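You operate a simulated robot arm through the tools that you are given. There is no shell and no other tool.

You are at the controls of a simulated robot arm. One attempt, no reset.

JOB
Put things in order on the speckled bench. At the end: the grey vial (marked "29") (marked "DONE") from the speckled bench stands where the clear jar stood; the grey bottle (marked "RINSE") is on the blue plate; the clear jar from the speckled bench stands where the vial stood; the vial from the speckled bench stands where the grey bottle stood; whatever was shut is shut again. Leave all else as you found it, and nothing knocked over. Set down upright: grey bottle.

The check looks at the end state, three seconds after you hand in, the way a careful person would. Anything else that was tipped, shoved, dropped, spilled or broken makes it a failure.

ROBOT AND FRAMES
A 7-joint arm with a two-finger parallel gripper, fixed in place. Base frame: the origin is at the foot of the arm, x ahead of it, y to its left, z up; the work surface is at about z = 0. Lengths are in mm, angles in degrees, forces in N, time in s.
With the tool pointing down near the work surface it reaches from about 240 to 620 mm from the base axis. Its first joint turns from -66.0 to 66.0 degrees. Payload 2.6 kg.
The tool frame sits at the grasp point between the pads (the TCP): z along the fingers, y along the line on which they close. The tips reach 30 mm beyond it. Largest opening 94 mm; finger width 28, thickness 10; the body of the gripper, 50 by 96 mm, starts 55 mm behind the TCP.
Orientation is told as [roll, pitch, yaw] about the base's x, y, z axes, in that order, counted from this pose: with the fingers straight down and closing along the base's y, the tool's x points along the base's -x, its y along +y and its z along -z.

CONTROLS
- The arm moves only by the tool apply_moves. Its argument "targets" is a list of rows, each a list of 3 entries, a list of its own where there are three numbers: the closure in counts, from 0 (fully open) to 255 (shut), then the shift along the tool's x, y, z in mm, then the turn, a rotation vector about the tool's x, y, z in degrees. In form: [[fingers, [x, y, z], [wx, wy, wz]], ...]. A call has 1 to 20 rows; each row is the pose to reach, as a shift and turn from the pose commanded when the call began, along the tool's axes at that moment. Rows are played at 5 a second. More than 50 mm and 8.6 degrees between two rows, or a gripper value outside its range, and nothing of the call is played. Where a pose cannot be reached the arm comes as near as it can. A force on the tool above 40 N (or 10 N above the force at the start of the call, whichever is more), or a blocked arm, ends the call early, and 0.2 s more pass. The fingers move at their own pace (about 72 mm/s each) and stop on an object; they squeeze with about 24 N. The grip force told is the motor's: it shows also when the fingers shut on nothing. Time passes only in rows, and 0.2 s behind the last, so rows that repeat a pose let the fingers close. The reply holds the time, the measured pose of the TCP, the force on the tool along the base axes, the opening and the grip force, in the units named above and with some noise, with the torque about the TCP (base axes, N m) and any sound that the robot's microphone picked up, and new pictures: "views" is both (left out), scene, wrist or none.
- Cameras (640 x 400 px; columns grow to the right, rows downward): "scene" is fixed at [35.2, 430.3, 569.1]; the picture's right is [-0.78, -0.63, 0.00], its down [-0.33, 0.41, -0.85] and it looks along [0.53, -0.66, -0.53] (base axes); focal length 329 px, centre (320, 200). "wrist" rides on the gripper at [76, 14, -103] in the tool frame; the picture's right is [-0.18, 0.98, 0.00], its down [-0.75, -0.14, -0.64] and it looks along [-0.63, -0.12, 0.77] (tool axes); focal length 243 px, centre (320, 200). There is no depth. A picture from a camera that has moved, and an enlarged one, comes with that camera's place and axes in the base frame and with its lens.
- zoom(camera, box): a new picture of the part [left, top, right, bottom] of that camera's present view, enlarged. No time passes.
- close_job(): hands the job in; it is judged then, once.

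Places have to be worked out from the pictures, the camera data and where the tool is seen. Open the gripper and draw the arm clear of the work before you hand the job in, unless the task says otherwise.

The tools are called after "Emit:" as name(argument=value, ...) on one line, values as JSON. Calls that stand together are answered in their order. apply_moves: Moves the arm, as the interface text tells. Its arguments: {"type":"object","properties":{"targets":{"type":"array"},"views":{"type":"string","enum":["both","scene","wrist","none"]}},"required":["targets"]} The other tools are called the same way: zoom (camera, box) takes an enlarged picture of a part of a camera's view; close_job () hands the job in.

At the start:

```text
t: 0.0
tool_pos: [447.1, 32.2, 324.0]
ee_rot: [0.1, 0.0, 0.0]
wrist_force: [0.3, 0.8, -0.1]
moment: [0.01, 0.0, 0.01]
finger_gap: 94.0
grasp_force: 0.0
```

scene: 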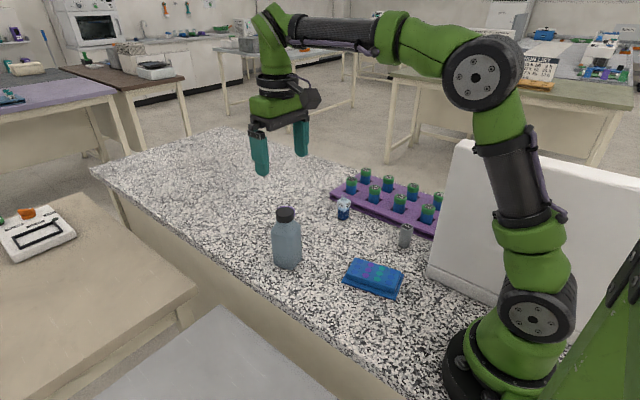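
wrist: 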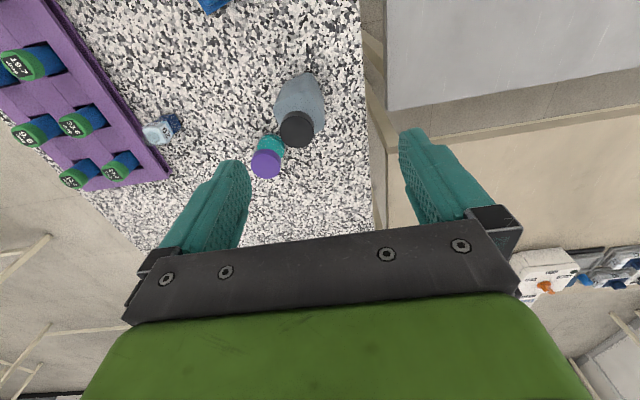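

I start by looking more closely at the objects on the bench in both views.

Emit:
zoom(camera="scene", box=[240, 150, 480, 300])

Emit:
zoom(camera="wrist", box=[0, 0, 380, 238])

```text
2.67 times, centred on (360, 225) of scene
camera zoom: at [35.2, 430.3, 569.1], right [-0.78, -0.63, 0.0], down [-0.33, 0.41, -0.85], along [0.53, -0.66, -0.53], focal length 877 px, centre (213, 133)
```

zoom: 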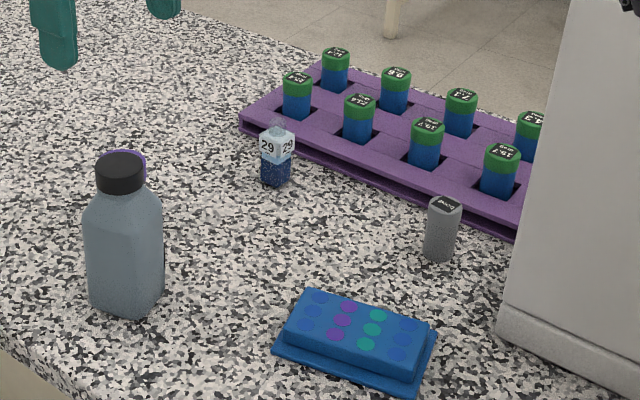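

```text
1.68 times, centred on (190, 119) of wrist
camera zoom: at [371.4, 44.9, 425.5], right [0.18, 0.98, 0.0], down [0.75, -0.14, 0.64], along [0.63, -0.12, -0.77], focal length 408 px, centre (538, 336)
```

zoom: 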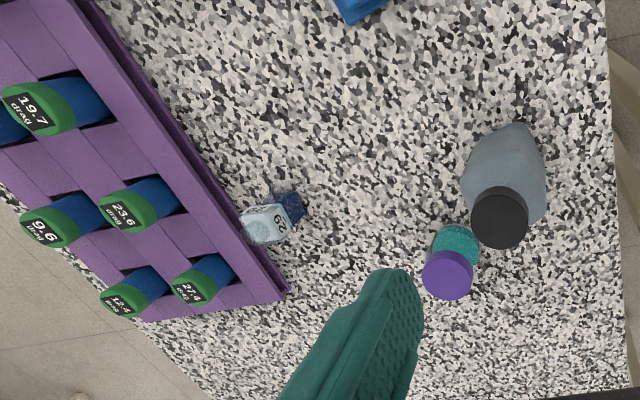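

I need the labels: I zoom tighter on the grey cylinder, the jar, the bottle, and the white box.

Emit:
zoom(camera="scene", box=[380, 210, 430, 255])

Emit:
zoom(camera="scene", box=[325, 190, 365, 225])

Emit:
zoom(camera="scene", box=[260, 195, 320, 275])

Emit:
zoom(camera="scene", box=[330, 130, 640, 320])

Emit:
zoom(camera="scene", box=[480, 20, 600, 95])

Emit:
zoom(camera="scene", box=[330, 245, 420, 305])

```text
8.89 times, centred on (405, 232) of scene
camera zoom: at [35.2, 430.3, 569.1], right [-0.78, -0.63, 0.0], down [-0.33, 0.41, -0.85], along [0.53, -0.66, -0.53], focal length 2922 px, centre (-436, -89)
```

zoom: 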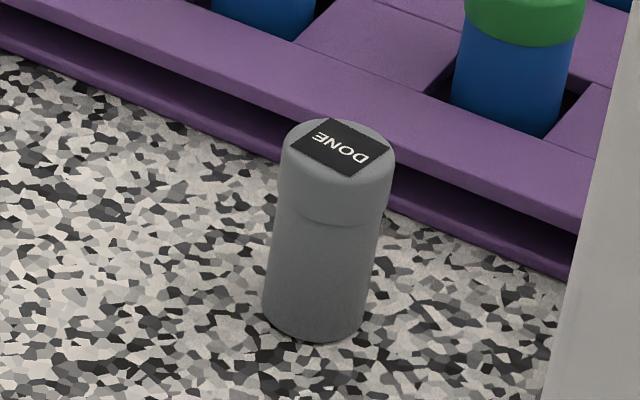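

```text
11.43 times, centred on (345, 208) of scene
camera zoom: at [35.2, 430.3, 569.1], right [-0.78, -0.63, 0.0], down [-0.33, 0.41, -0.85], along [0.53, -0.66, -0.53], focal length 3757 px, centre (34, 114)
```

zoom: 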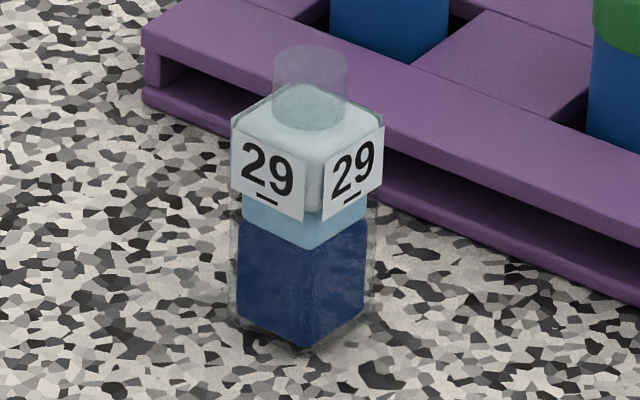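

```text
5.00 times, centred on (290, 235) of scene
camera zoom: at [35.2, 430.3, 569.1], right [-0.78, -0.63, 0.0], down [-0.33, 0.41, -0.85], along [0.53, -0.66, -0.53], focal length 1644 px, centre (470, 25)
```

zoom: 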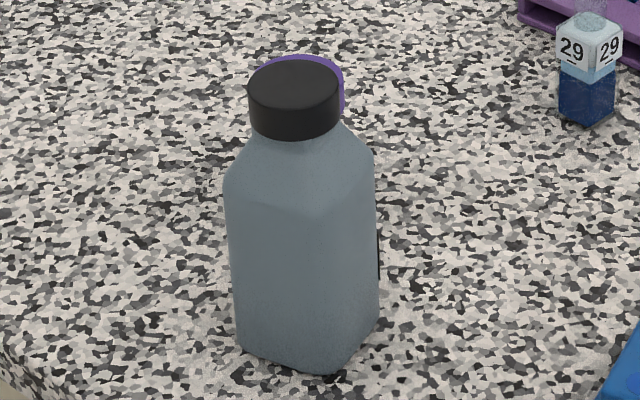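

```text
2.06 times, centred on (485, 225) of scene
camera zoom: at [35.2, 430.3, 569.1], right [-0.78, -0.63, 0.0], down [-0.33, 0.41, -0.85], along [0.53, -0.66, -0.53], focal length 679 px, centre (-21, 148)
```

zoom: 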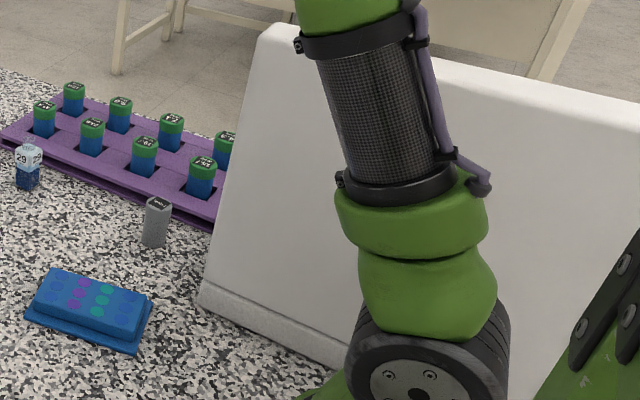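

```text
5.33 times, centred on (540, 58) of scene
camera zoom: at [35.2, 430.3, 569.1], right [-0.78, -0.63, 0.0], down [-0.33, 0.41, -0.85], along [0.53, -0.66, -0.53], focal length 1753 px, centre (-853, 960)
```

zoom: 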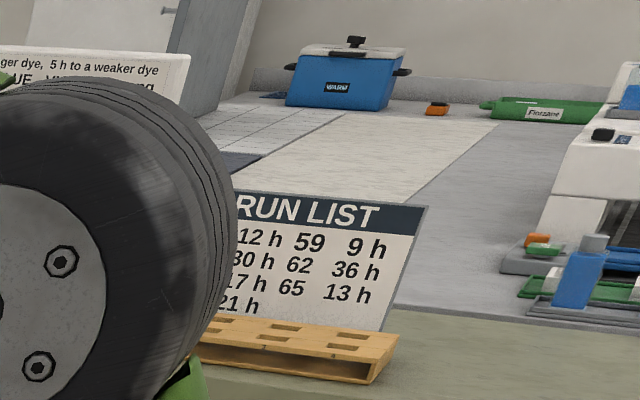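

```text
6.67 times, centred on (375, 275) of scene
camera zoom: at [35.2, 430.3, 569.1], right [-0.78, -0.63, 0.0], down [-0.33, 0.41, -0.85], along [0.53, -0.66, -0.53], focal length 2192 px, centre (-47, -300)
```

zoom: 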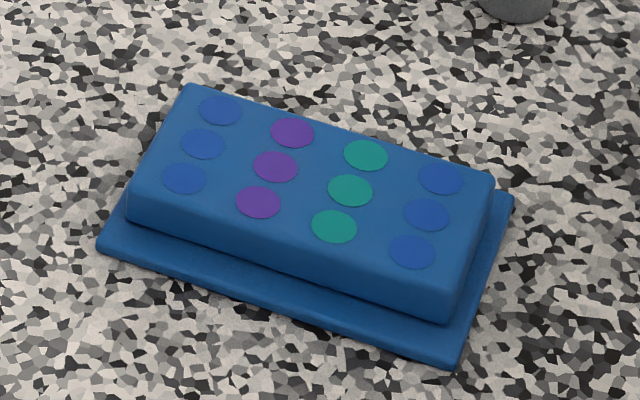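

The grey vial "DONE" stands near (285,-242), jar "29" near (484,-242), the grey bottle near (481,2) and a purple-capped vial near (559,-83). I move high and sideways to survey the bench with the wrist camera before touching anything.

Emit:
apply_moves(targets=[[0, [25, -35, -5], [0, 0, 0]], [0, [50, -70, -10], [0, 0, 0]], [0, [75, -105, -15], [0, 0, 0]], [0, [100, -140, -20], [0, 0, 0]], [0, [120, -175, -25], [0, 0, 0]], [0, [120, -175, -25], [0, 0, 0]]])

```text
t: 1.4
tool_pos: [327.3, -143.0, 347.2]
ee_rot: [0.0, 0.0, 0.0]
wrist_force: [-0.1, -0.5, -0.4]
moment: [0.03, 0.01, 0.0]
finger_gap: 93.8
grasp_force: 0.0
camera wrist: at [251.2, -130.2, 449.1], right [0.18, 0.98, 0.0], down [0.75, -0.14, 0.64], along [0.63, -0.12, -0.77], focal length 243 px, centre (320, 200)
```

scene: 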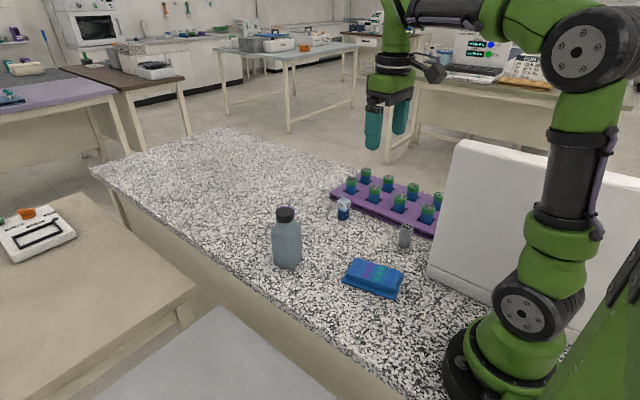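
wrist: 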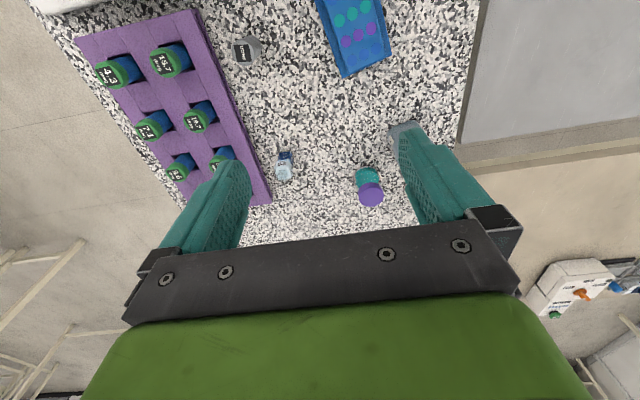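

Positions agree between the two views. I zoom on the rear signs and the objects for labels.

Emit:
zoom(camera="scene", box=[420, 20, 560, 110])

Emit:
zoom(camera="wrist", box=[30, 0, 290, 210])

Emit:
zoom(camera="wrist", box=[230, 0, 430, 210])

Emit:
zoom(camera="scene", box=[320, 155, 450, 240])

```text
4.44 times, centred on (490, 65) of scene
camera zoom: at [35.2, 430.2, 569.1], right [-0.78, -0.63, 0.0], down [-0.33, 0.41, -0.85], along [0.53, -0.66, -0.53], focal length 1461 px, centre (-436, 800)
```

zoom: 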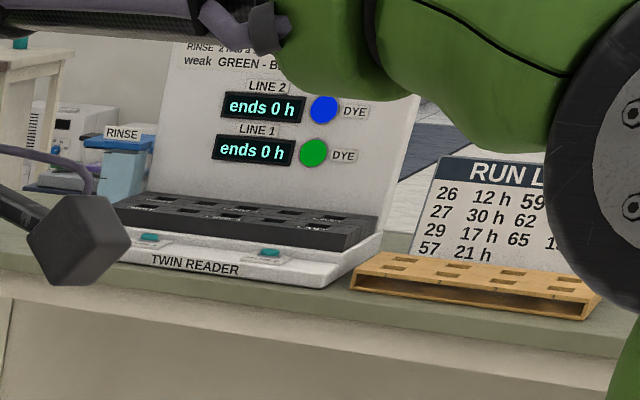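

```text
1.90 times, centred on (160, 105) of wrist
camera zoom: at [251.2, -130.2, 449.1], right [0.18, 0.98, 0.0], down [0.75, -0.14, 0.64], along [0.63, -0.12, -0.77], focal length 462 px, centre (625, 381)
```

zoom: 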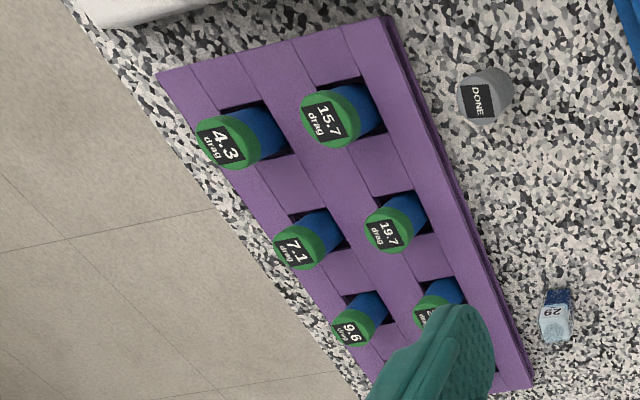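

```text
1.90 times, centred on (330, 105) of wrist
camera zoom: at [251.2, -130.2, 449.1], right [0.18, 0.98, 0.0], down [0.75, -0.14, 0.64], along [0.63, -0.12, -0.77], focal length 462 px, centre (301, 381)
```

zoom: 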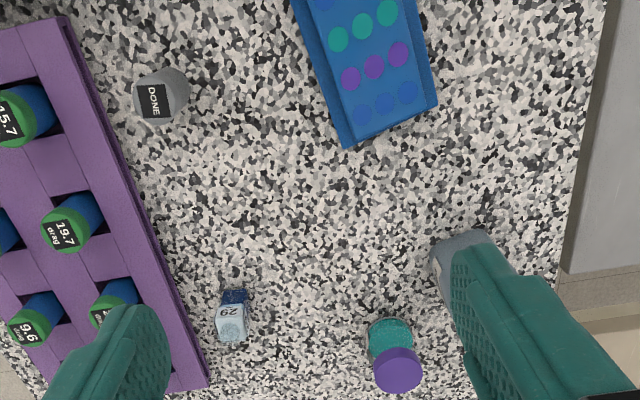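

```text
4.71 times, centred on (385, 198) of scene
camera zoom: at [35.2, 430.2, 569.1], right [-0.78, -0.63, 0.0], down [-0.33, 0.41, -0.85], along [0.53, -0.66, -0.53], focal length 1547 px, centre (14, 212)
```

zoom: 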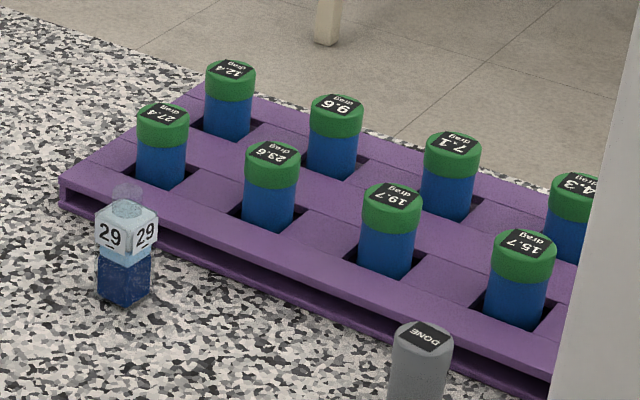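

The zoom appears to re-render with real detail, so I zoom much tighter on the purple-capped vial, the jar and the grey vial.

Emit:
zoom(camera="wrist", box=[345, 160, 395, 210])

Emit:
zoom(camera="wrist", box=[265, 140, 305, 190])

Emit:
zoom(camera="wrist", box=[220, 25, 275, 75])

Emit:
zoom(camera="wrist", box=[300, 0, 420, 90])

```text
8.00 times, centred on (370, 185) of wrist
camera zoom: at [251.2, -130.2, 449.1], right [0.18, 0.98, 0.0], down [0.75, -0.14, 0.64], along [0.63, -0.12, -0.77], focal length 1941 px, centre (-80, 320)
```

zoom: 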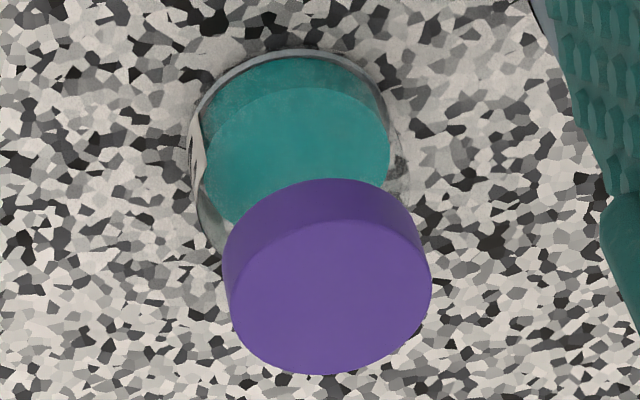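

```text
8.00 times, centred on (285, 165) of wrist
camera zoom: at [251.2, -130.2, 449.1], right [0.18, 0.98, 0.0], down [0.75, -0.14, 0.64], along [0.63, -0.12, -0.77], focal length 1941 px, centre (600, 480)
```

zoom: 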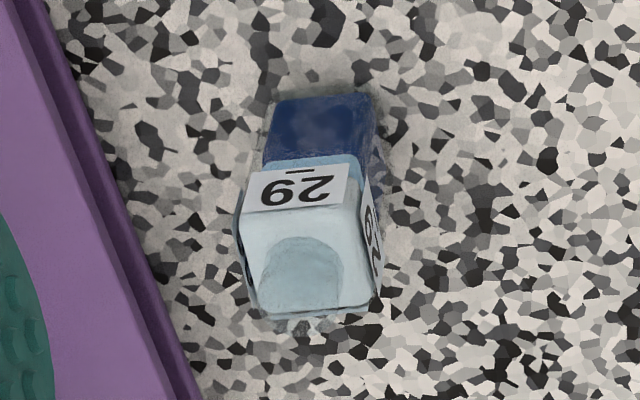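

```text
8.00 times, centred on (248, 50) of wrist
camera zoom: at [251.2, -130.2, 449.1], right [0.18, 0.98, 0.0], down [0.75, -0.14, 0.64], along [0.63, -0.12, -0.77], focal length 1941 px, centre (900, 1400)
```

zoom: 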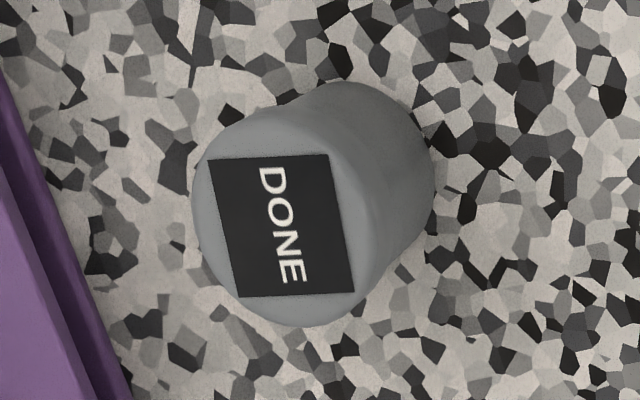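

```text
4.44 times, centred on (360, 45) of wrist
camera zoom: at [251.2, -130.2, 449.1], right [0.18, 0.98, 0.0], down [0.75, -0.14, 0.64], along [0.63, -0.12, -0.77], focal length 1078 px, centre (142, 889)
```

zoom: 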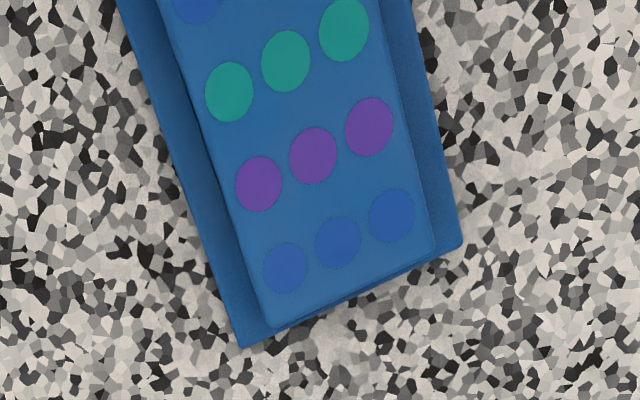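

The purple-lidded clear glass pot is the "clear jar", and the stoppered "29" is the "vial", so the chain runs: bottle to plate, vial 29 to the bottle's place, jar to the vial's place, grey vial to the jar's place. The white cabinet stands close to the grey vial, so I will move that vial first, to a free spot, with a tilted tool. I begin by yawing the tool 90° in the air.

Emit:
apply_moves(targets=[[0, [0, 0, 0], [0, 0, -8]], [0, [0, 0, 0], [0, 0, -16]], [0, [0, 0, 0], [0, 0, -24]], [0, [0, 0, 0], [0, 0, -32]], [0, [0, 0, 0], [0, 0, -40]], [0, [0, 0, 0], [0, 0, -48]], [0, [0, 0, 0], [0, 0, -56]], [0, [0, 0, 0], [0, 0, -64]], [0, [0, 0, 0], [0, 0, -72]], [0, [0, 0, 0], [0, 0, -80]], [0, [0, 0, 0], [0, 0, -85]], [0, [0, 0, 0], [0, 0, -90]], [0, [0, 0, 0], [0, 0, -90]]])

```text
t: 4.2
tool_pos: [327.7, -142.7, 348.3]
ee_rot: [-0.1, 0.1, 90.1]
wrist_force: [0.1, 0.7, -0.3]
moment: [0.0, -0.02, 0.01]
finger_gap: 94.0
grasp_force: 0.1
camera wrist: at [313.7, -220.7, 450.5], right [-0.98, 0.18, 0.0], down [0.14, 0.75, 0.64], along [0.12, 0.63, -0.77], focal length 243 px, centre (320, 200)
```

scene: 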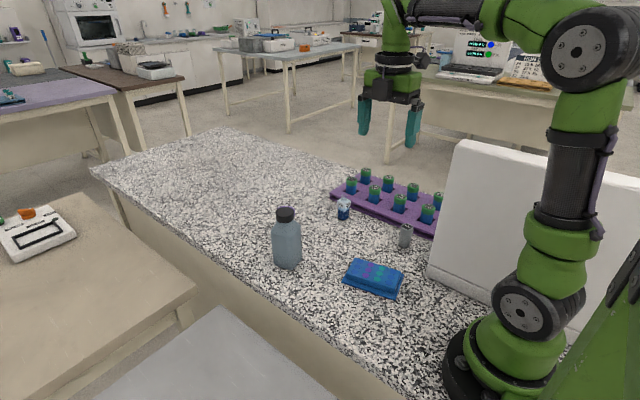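
wrist: 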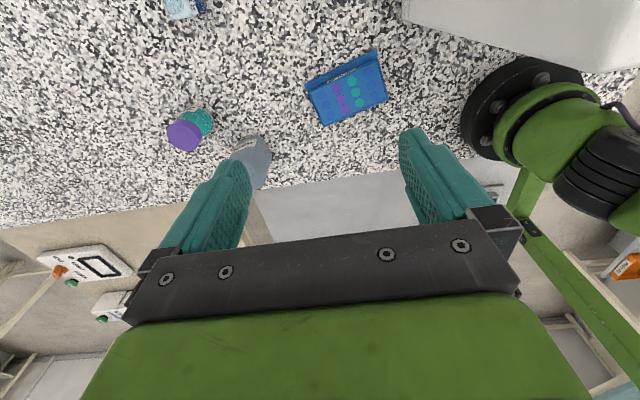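

Yaw works freely. I zoom on the plate, the cabinet corner and the bottle label from this view.

Emit:
zoom(camera="wrist", box=[290, 40, 410, 130])

Emit:
zoom(camera="wrist", box=[390, 0, 640, 150])

Emit:
zoom(camera="wrist", box=[140, 90, 300, 200])

Emit:
zoom(camera="wrist", box=[150, 0, 230, 40])

```text
4.44 times, centred on (350, 85) of wrist
camera zoom: at [313.7, -220.7, 450.5], right [-0.98, 0.18, 0.0], down [0.14, 0.75, 0.64], along [0.12, 0.63, -0.77], focal length 1078 px, centre (187, 711)
```

zoom: 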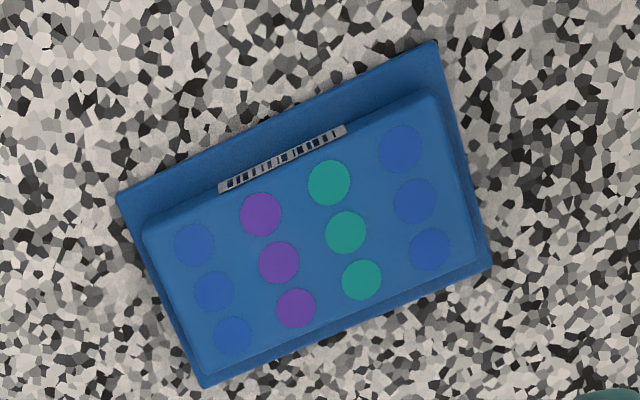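

```text
2.56 times, centred on (515, 75) of wrist
camera zoom: at [313.7, -220.7, 450.5], right [-0.98, 0.18, 0.0], down [0.14, 0.75, 0.64], along [0.12, 0.63, -0.77], focal length 621 px, centre (-179, 520)
```

zoom: 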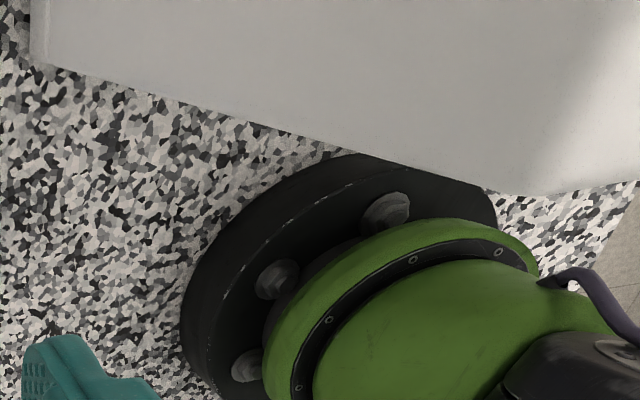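

```text
3.64 times, centred on (220, 145) of wrist
camera zoom: at [313.7, -220.7, 450.5], right [-0.98, 0.18, 0.0], down [0.14, 0.75, 0.64], along [0.12, 0.63, -0.77], focal length 882 px, centre (684, 400)
```

zoom: 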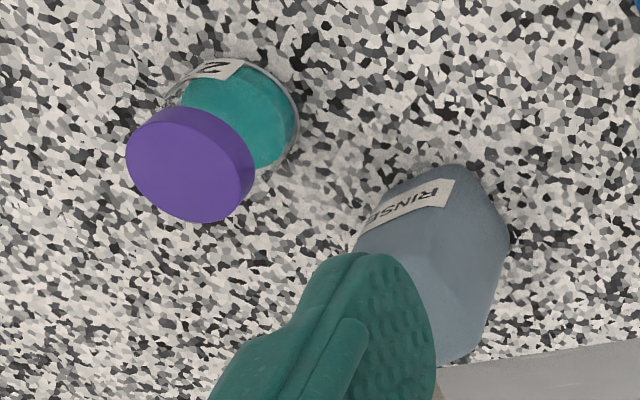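

```text
8.00 times, centred on (190, 20) of wrist
camera zoom: at [313.7, -220.7, 450.5], right [-0.98, 0.18, 0.0], down [0.14, 0.75, 0.64], along [0.12, 0.63, -0.77], focal length 1941 px, centre (1360, 1640)
```

zoom: 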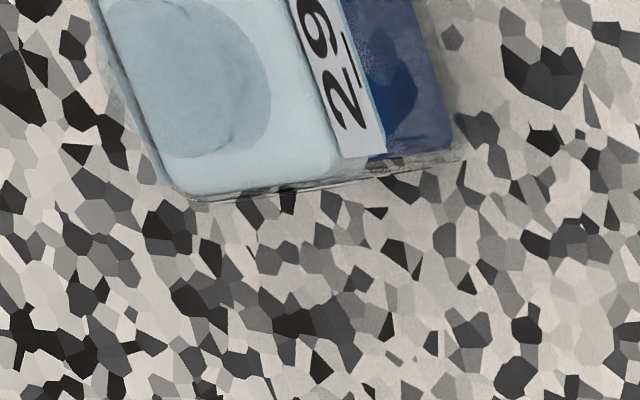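

The jar carries a label too; I zoom on it to confirm its identity.

Emit:
zoom(camera="wrist", box=[175, 102, 225, 138])

```text
11.11 times, centred on (200, 120) of wrist
camera zoom: at [313.7, -220.7, 450.5], right [-0.98, 0.18, 0.0], down [0.14, 0.75, 0.64], along [0.12, 0.63, -0.77], focal length 2696 px, centre (1653, 1089)
```

zoom: 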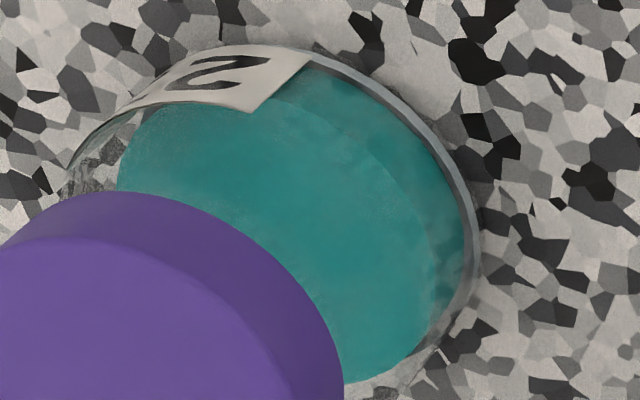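

The jar has a number label starting with "2", so I want to read it fully. I move toward it, staying above everything.

Emit:
apply_moves(targets=[[0, [4, -35, 24], [0, 0, 0]], [0, [8, -70, 48], [0, 0, 0]], [0, [12, -105, 72], [0, 0, 0]], [0, [16, -140, 96], [0, 0, 0]], [0, [20, -175, 120], [0, 0, 0]], [0, [25, -210, 144], [0, 0, 0]], [0, [29, -240, 165], [0, 0, 0]], [0, [29, -240, 165], [0, 0, 0]]])

```text
t: 6.0
tool_pos: [565.8, -172.6, 183.6]
ee_rot: [0.0, 0.0, 90.0]
wrist_force: [0.4, 0.4, -0.2]
moment: [0.04, 0.0, -0.01]
finger_gap: 94.0
grasp_force: 0.1
camera wrist: at [552.9, -249.8, 285.3], right [-0.98, 0.18, 0.0], down [0.14, 0.75, 0.64], along [0.12, 0.63, -0.77], focal length 243 px, centre (320, 200)
```

scene: 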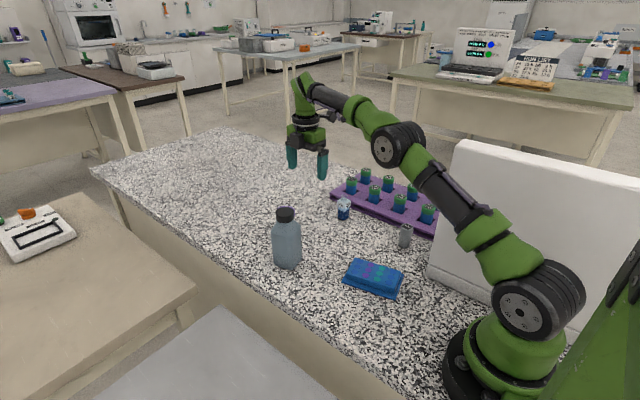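
wrist: 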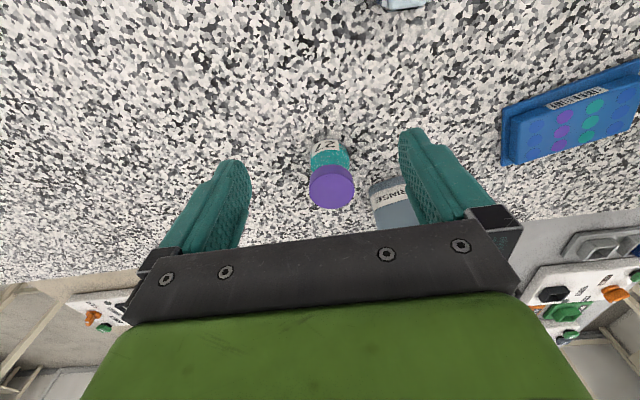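

Emit:
zoom(camera="wrist", box=[295, 125, 365, 215])

Emit:
zoom(camera="scene", box=[420, 20, 600, 110])

```text
4.44 times, centred on (330, 170) of wrist
camera zoom: at [552.9, -249.8, 285.3], right [-0.98, 0.18, 0.0], down [0.14, 0.75, 0.64], along [0.12, 0.63, -0.77], focal length 1078 px, centre (276, 333)
```

zoom: 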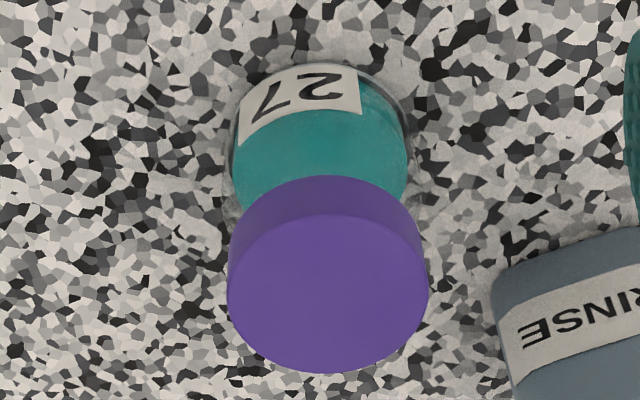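

```text
3.56 times, centred on (510, 65) of scene
camera zoom: at [35.2, 430.3, 569.1], right [-0.78, -0.63, 0.0], down [-0.33, 0.41, -0.85], along [0.53, -0.66, -0.53], focal length 1169 px, centre (-356, 680)
```

zoom: 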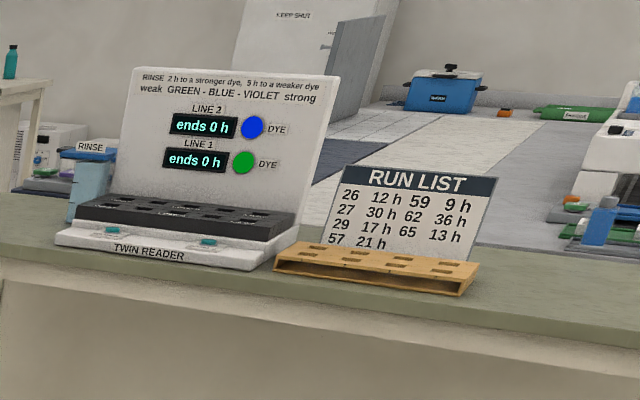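

Jar reads "27", vial reads "29": identities are settled. Jar centre is about (570,-86). Now I go back over toward the grey vial and tilt the tool 35° so the wrist stays away from the cabinet.

Emit:
apply_moves(targets=[[0, [-5, 35, -15], [0, 0, 0]], [0, [-10, 70, -30], [0, 0, 0]], [0, [-15, 105, -45], [0, 7, 0]], [0, [-20, 140, -60], [0, 14, 0]], [0, [-25, 175, -75], [0, 21, 0]], [0, [-30, 210, -86], [0, 28, 0]], [0, [-30, 250, -86], [0, 35, 0]], [0, [-30, 270, -86], [0, 35, 0]], [0, [-30, 270, -86], [0, 35, 0]]])

```text
t: 8.0
tool_pos: [297.8, -142.2, 270.2]
ee_rot: [0.0, 35.0, 90.0]
wrist_force: [0.1, -0.4, -0.9]
moment: [-0.01, -0.02, -0.03]
finger_gap: 93.8
grasp_force: 0.0
camera wrist: at [283.4, -146.7, 396.5], right [-0.98, 0.15, -0.11], down [0.14, 0.99, 0.09], along [0.12, 0.08, -0.99], focal length 243 px, centre (320, 200)
```

scene: 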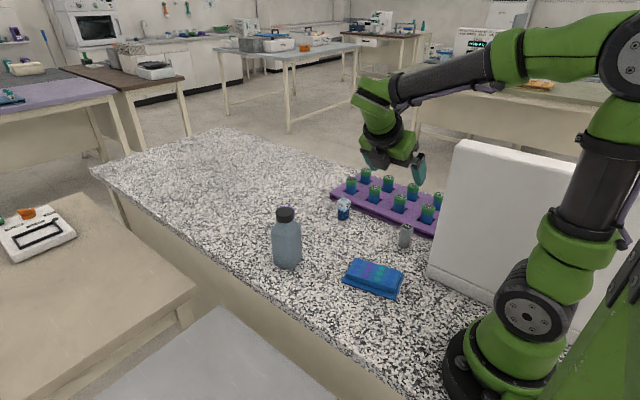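
wrist: 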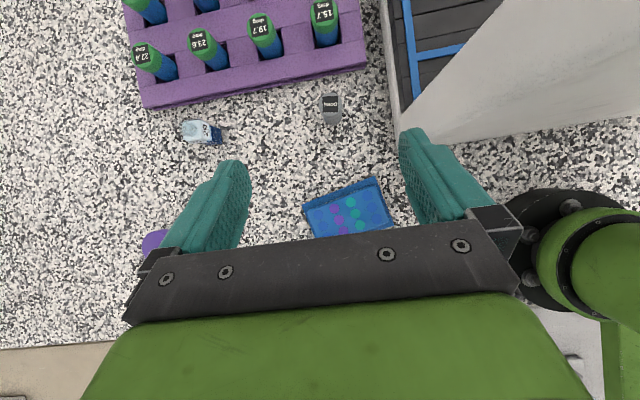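

The arm accepts this tilt. I zoom to understand the cabinet's edges and the grey vial's place.

Emit:
zoom(camera="wrist", box=[300, 0, 540, 160])

Emit:
zoom(camera="wrist", box=[310, 80, 360, 130])

Emit:
zoom(camera="wrist", box=[170, 100, 230, 160])

Emit:
zoom(camera="wrist", box=[290, 160, 410, 240])

```text
2.50 times, centred on (420, 80) of wrist
camera zoom: at [283.4, -146.7, 396.5], right [-0.98, 0.15, -0.11], down [0.14, 0.99, 0.09], along [0.12, 0.08, -0.99], focal length 606 px, centre (70, 500)
```

zoom: 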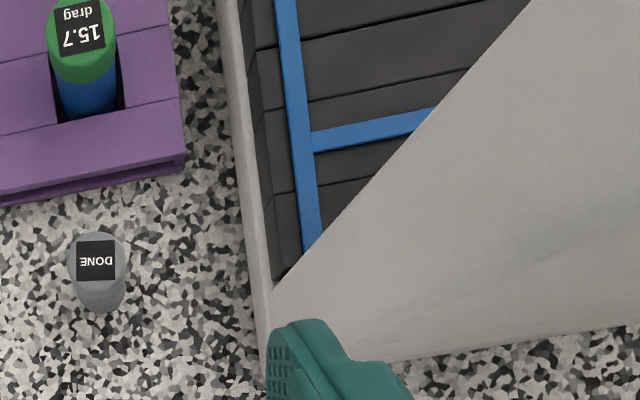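

```text
8.00 times, centred on (335, 105) of wrist
camera zoom: at [283.4, -146.7, 396.5], right [-0.98, 0.15, -0.11], down [0.14, 0.99, 0.09], along [0.12, 0.08, -0.99], focal length 1941 px, centre (200, 960)
```

zoom: 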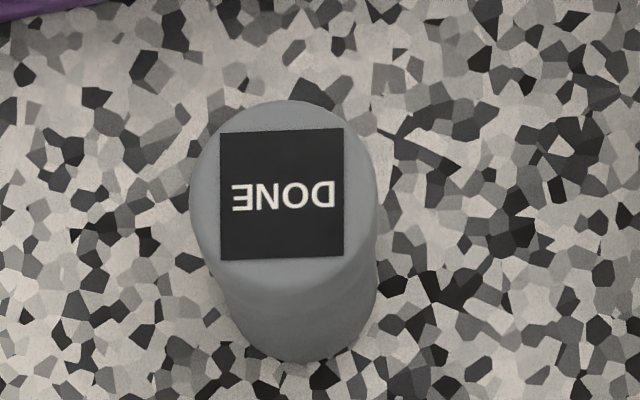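

```text
6.67 times, centred on (200, 130) of wrist
camera zoom: at [283.4, -146.7, 396.5], right [-0.98, 0.15, -0.11], down [0.14, 0.99, 0.09], along [0.12, 0.08, -0.99], focal length 1618 px, centre (1120, 667)
```

zoom: 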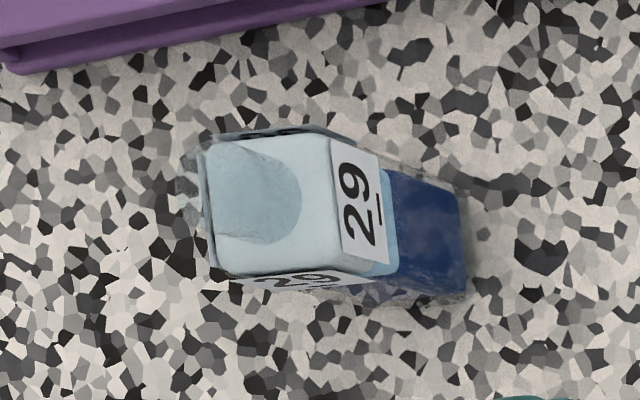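

```text
5.00 times, centred on (350, 200) of wrist
camera zoom: at [283.4, -146.7, 396.5], right [-0.98, 0.15, -0.11], down [0.14, 0.99, 0.09], along [0.12, 0.08, -0.99], focal length 1213 px, centre (170, 200)
```

zoom: 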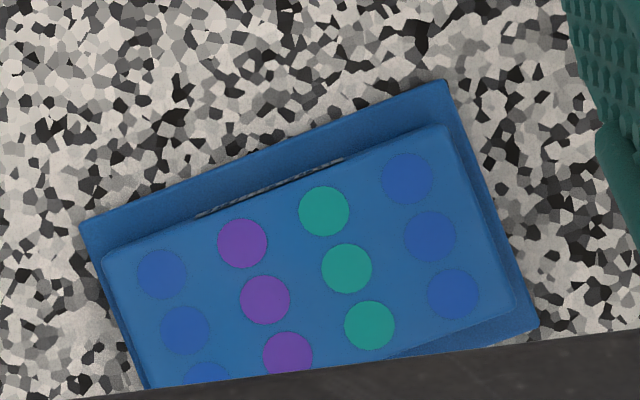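

Grey vial centre is about (290,-245), 32 mm wide, 60 tall. I go down along the tilted axis to a pre-grasp point about 70 mm short of it.

Emit:
apply_moves(targets=[[0, [-12, 2, 44], [0, 0, 0]], [0, [-24, 4, 89], [0, 0, 0]], [0, [-36, 6, 133], [0, 0, 0]], [0, [-48, 8, 178], [0, 0, 0]], [0, [-48, 8, 178], [0, 0, 0]]])

```text
t: 9.2
tool_pos: [290.8, -205.8, 95.8]
ee_rot: [0.1, 35.0, 90.0]
wrist_force: [0.4, 0.3, 0.0]
moment: [-0.04, -0.02, -0.02]
finger_gap: 94.2
grasp_force: 0.0
camera wrist: at [276.1, -210.7, 223.1], right [-0.98, 0.15, -0.11], down [0.14, 0.99, 0.09], along [0.12, 0.08, -0.99], focal length 243 px, centre (320, 200)
```

scene: 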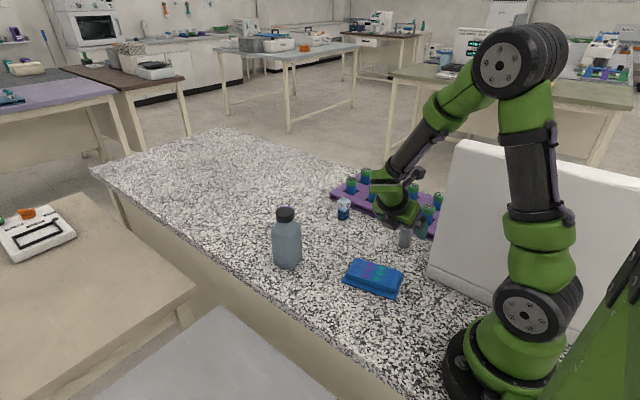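
wrist: 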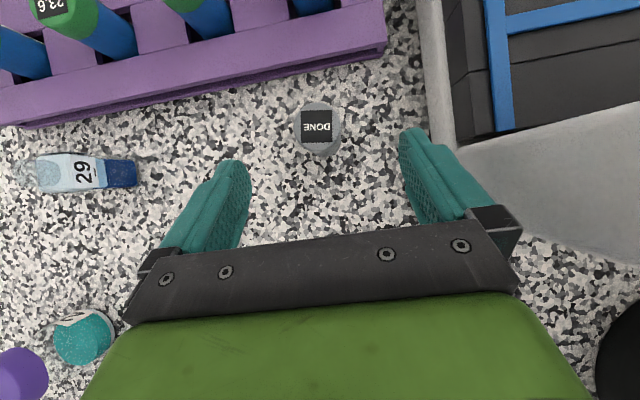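

The pre-grasp view puts the vial at about (292,-247), centred between the fingers. I go in along the axis, then close.

Emit:
apply_moves(targets=[[0, [1, -1, 24], [0, 0, 0]], [0, [2, -2, 48], [0, 0, 0]], [0, [2, -2, 70], [0, 0, 0]], [0, [2, -2, 70], [0, 0, 0]]])

```text
t: 10.2
tool_pos: [291.7, -248.2, 39.9]
ee_rot: [0.0, 35.0, 89.9]
wrist_force: [0.9, 0.2, 0.2]
moment: [-0.01, 0.0, -0.02]
finger_gap: 94.1
grasp_force: 0.0
camera wrist: at [278.1, -252.0, 166.8], right [-0.98, 0.15, -0.11], down [0.14, 0.99, 0.09], along [0.12, 0.08, -0.99], focal length 243 px, centre (320, 200)
```

scene: 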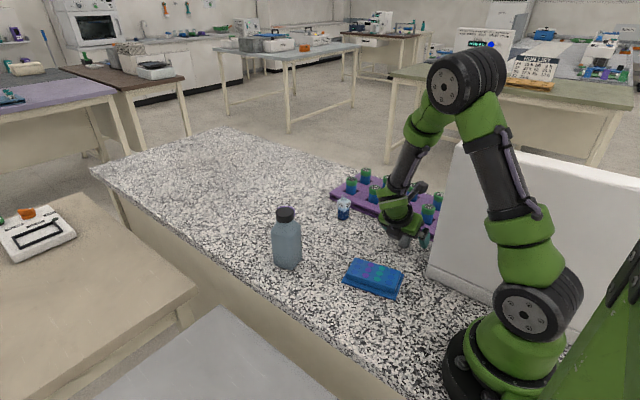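
wrist: 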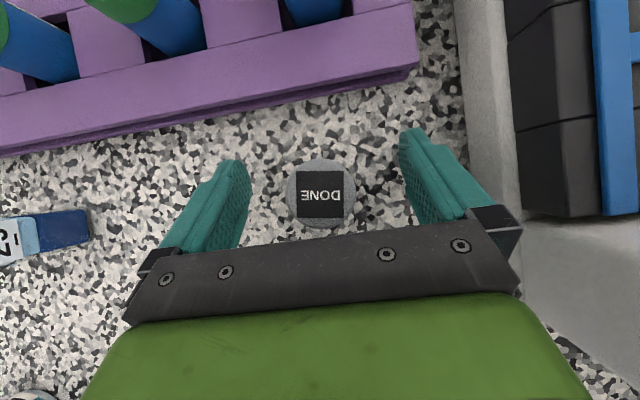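

The vial is centred between the pads. I close on it.

Emit:
apply_moves(targets=[[255, [0, 0, 0], [0, 0, 0]], [255, [0, 0, 0], [0, 0, 0]], [255, [0, 0, 0], [0, 0, 0]], [255, [0, 0, 0], [0, 0, 0]]], views="wrist")

```text
t: 11.2
tool_pos: [291.7, -247.4, 40.2]
ee_rot: [0.0, 35.1, 90.0]
wrist_force: [0.4, 0.1, -0.9]
moment: [0.03, 0.01, 0.0]
finger_gap: 34.8
grasp_force: 24.4
camera wrist: at [278.0, -251.7, 167.0], right [-0.98, 0.15, -0.11], down [0.14, 0.99, 0.09], along [0.12, 0.08, -0.99], focal length 243 px, centre (320, 200)
```

wrist: 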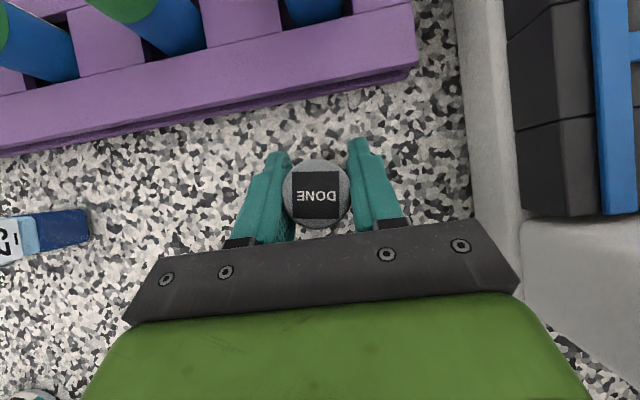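

Gripped at 34.8 mm. I lift it straight up 100 mm and carry it over the low plate to a free spot near (370,45).

Emit:
apply_moves(targets=[[255, [14, 0, -20], [0, 0, 0]], [255, [34, 0, -49], [0, 0, 0]], [255, [57.4, 0, -81.9], [0, 0, 0]], [255, [23.2, -11.1, -105.9], [0, 0, 0]], [255, [-11, -22.3, -129.8], [0, 0, 0]], [255, [-45.1, -33.4, -153.7], [0, 0, 0]], [255, [-79.3, -44.6, -177.7], [0, 0, 0]], [255, [-113.5, -55.7, -201.6], [0, 0, 0]], [255, [-147.6, -66.9, -225.6], [0, 0, 0]], [255, [-181.8, -78, -249.5], [0, 0, 0]], [255, [-181.8, -78, -249.5], [0, 0, 0]]])

```text
t: 13.6
tool_pos: [369.1, 45.1, 139.7]
ee_rot: [0.0, 35.0, 90.0]
wrist_force: [-1.3, -0.4, 0.0]
moment: [0.03, 0.0, 0.04]
finger_gap: 34.5
grasp_force: 23.7
camera wrist: at [355.8, 40.9, 267.0], right [-0.98, 0.15, -0.11], down [0.14, 0.99, 0.09], along [0.12, 0.08, -0.99], focal length 243 px, centre (320, 200)
```

scene: 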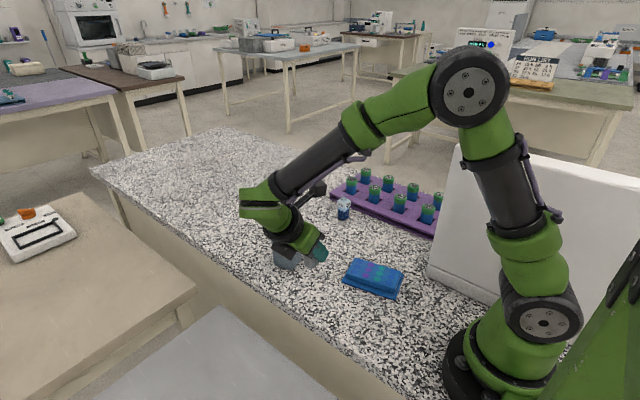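
wrist: 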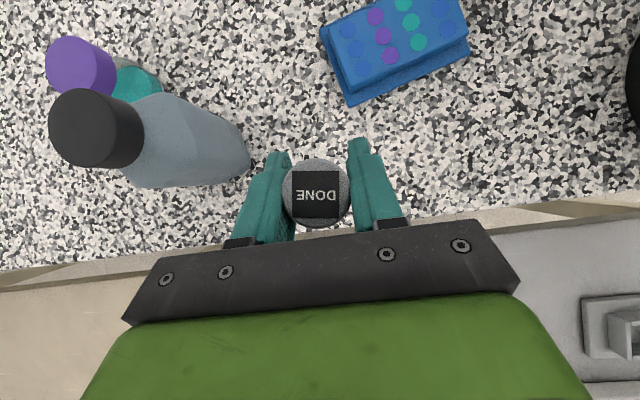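

The vial is held over free bench at (369,45); the bench edge is near y=86. I shift 10 mm inward, lower it to the same height it was picked at, and watch the forces.

Emit:
apply_moves(targets=[[255, [-16, 0, 29], [0, 0, 0]], [255, [-32, 0, 58], [0, 0, 0]], [255, [-43, 0, 77], [0, 0, 0]], [255, [-48.9, 0, 87], [0, 0, 0]], [255, [-48.9, 0, 87], [0, 0, 0]]])

```text
t: 14.8
tool_pos: [368.1, 35.6, 41.1]
ee_rot: [0.1, 35.0, 90.0]
wrist_force: [-0.8, 0.2, -0.1]
moment: [0.04, 0.0, -0.01]
finger_gap: 34.8
grasp_force: 24.7
camera wrist: at [355.0, 30.4, 167.4], right [-0.98, 0.15, -0.11], down [0.14, 0.99, 0.09], along [0.12, 0.08, -0.99], focal length 243 px, centre (320, 200)
```

scene: 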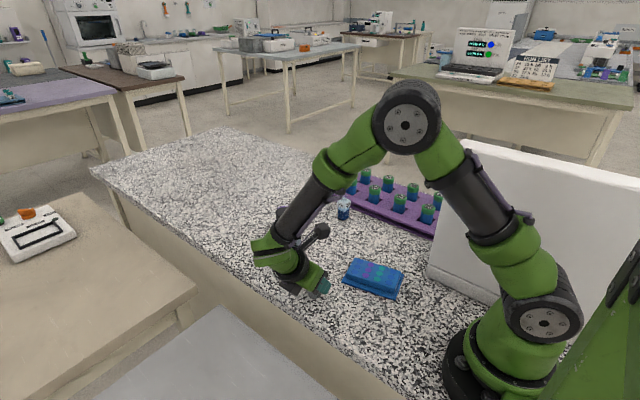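
wrist: 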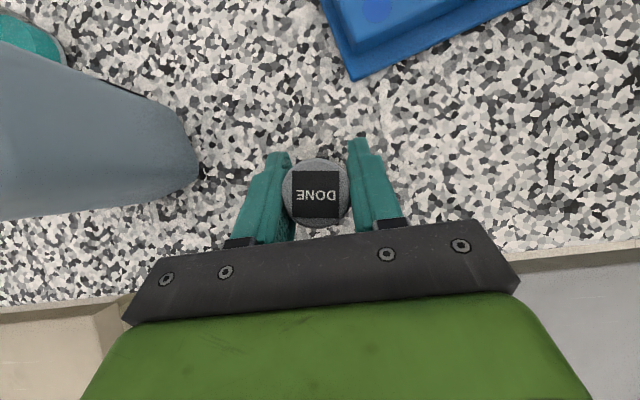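

No contact force yet, about 1 mm above the original grip height. I lower 1 mm more, open, and retreat along the tool axis.

Emit:
apply_moves(targets=[[255, [-0.5, 0, 0.8], [0, 0, 0]], [255, [-0.5, 0, 0.8], [0, 0, 0]], [150, [-0.5, 0, 0.8], [0, 0, 0]], [60, [-0.5, 0, 0.8], [0, 0, 0]], [0, [-0.5, 0, 0.8], [0, 0, 0]], [0, [-0.5, 0, 0.8], [0, 0, 0]], [0, [0, 0, -25], [0, 0, 0]], [0, [0, 0, -60], [0, 0, 0]], [0, [0, 0, -100], [0, 0, 0]], [0, [0, 0, -100], [0, 0, 0]]])

```text
t: 17.0
tool_pos: [368.8, 93.5, 121.0]
ee_rot: [0.0, 35.0, 90.0]
wrist_force: [0.0, 0.8, -0.1]
moment: [0.0, 0.01, 0.02]
finger_gap: 93.8
grasp_force: 0.0
camera wrist: at [354.6, 88.5, 248.7], right [-0.98, 0.15, -0.11], down [0.14, 0.99, 0.09], along [0.12, 0.08, -0.99], focal length 243 px, centre (320, 200)
```

scene: 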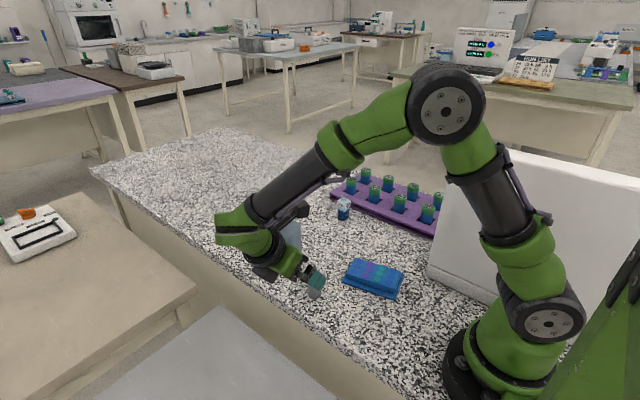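
wrist: 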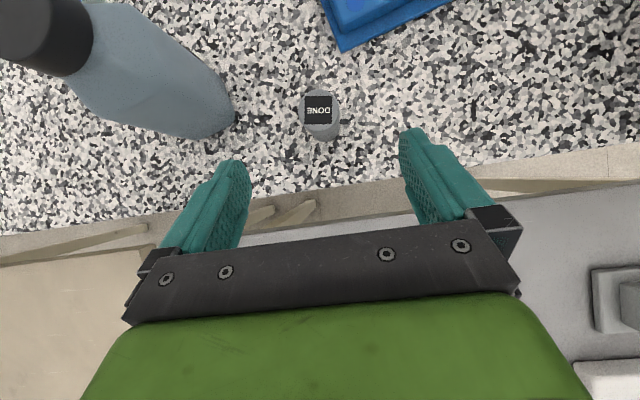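

The grey vial stands at (368,36). I rise well above the bottle and untilt the tool, to view the bottle from above.

Emit:
apply_moves(targets=[[0, [28, 0, -41], [0, 0, 0]], [0, [57, 0, -82], [0, -7, 0]], [0, [86, 0, -123], [0, -14, 0]], [0, [115, 0, -164], [0, -21, 0]], [0, [140, 0, -164], [0, -28, 0]], [0, [165, 0, -150], [0, -35, 0]], [0, [165, 0, -150], [0, -35, 0]]])

```text
refused: row 2 steps farther than a row can; nothing moved
```

A row was just over 50 mm; I use smaller steps.

Emit:
apply_moves(targets=[[0, [25, 0, -36], [0, 0, 0]], [0, [50, 0, -72], [0, -7, 0]], [0, [75, 0, -108], [0, -14, 0]], [0, [100, 0, -144], [0, -21, 0]], [0, [125, 0, -164], [0, -28, 0]], [0, [150, 0, -155], [0, -35, 0]], [0, [165, 0, -150], [0, -35, 0]], [0, [165, 0, -150], [0, -35, 0]]])

```text
t: 18.8
tool_pos: [368.8, 44.0, 339.7]
ee_rot: [0.0, 0.0, 89.9]
wrist_force: [0.0, 1.0, -0.7]
moment: [0.0, 0.0, -0.03]
finger_gap: 94.0
grasp_force: 0.1
camera wrist: at [355.0, -34.3, 441.6], right [-0.98, 0.18, 0.0], down [0.14, 0.75, 0.64], along [0.12, 0.63, -0.77], focal length 243 px, centre (320, 200)
```

scene: 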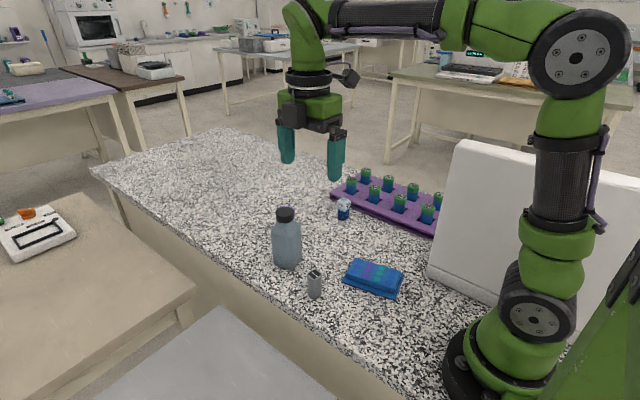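
wrist: 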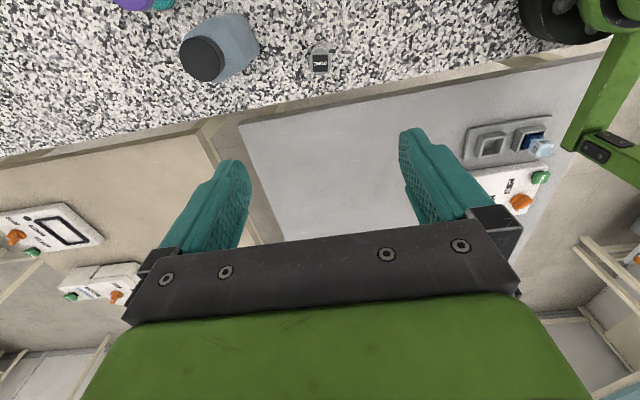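

The grey vial stands fine. I zoom on the bottle to find its orientation.

Emit:
zoom(camera="wrist", box=[170, 0, 280, 95])

Emit:
zoom(camera="wrist", box=[440, 110, 580, 200])

```text
4.21 times, centred on (225, 48) of wrist
camera zoom: at [355.0, -34.3, 441.6], right [-0.98, 0.18, 0.0], down [0.14, 0.75, 0.64], along [0.12, 0.63, -0.77], focal length 1022 px, centre (720, 842)
```

zoom: 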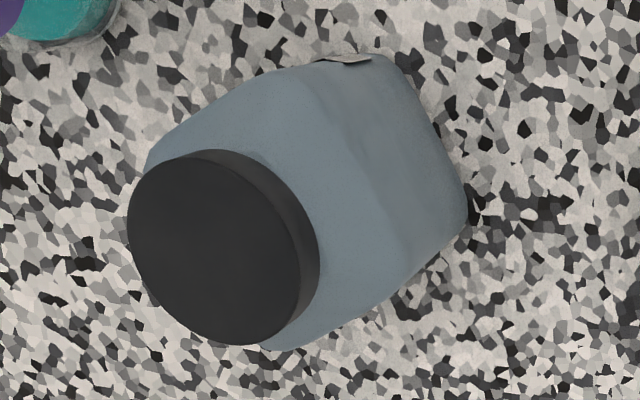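

```text
4.44 times, centred on (510, 155) of wrist
camera zoom: at [355.0, -34.3, 441.6], right [-0.98, 0.18, 0.0], down [0.14, 0.75, 0.64], along [0.12, 0.63, -0.77], focal length 1078 px, centre (-524, 400)
```

zoom: 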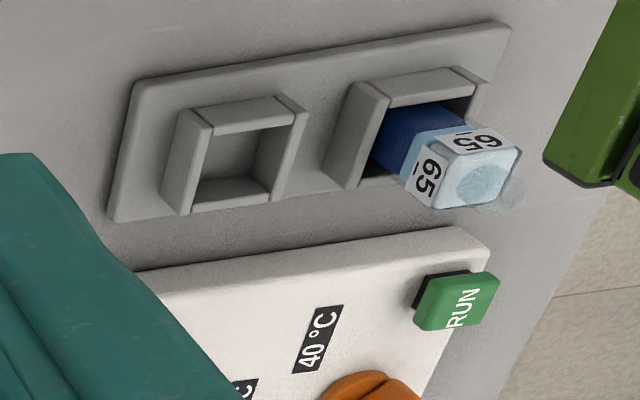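

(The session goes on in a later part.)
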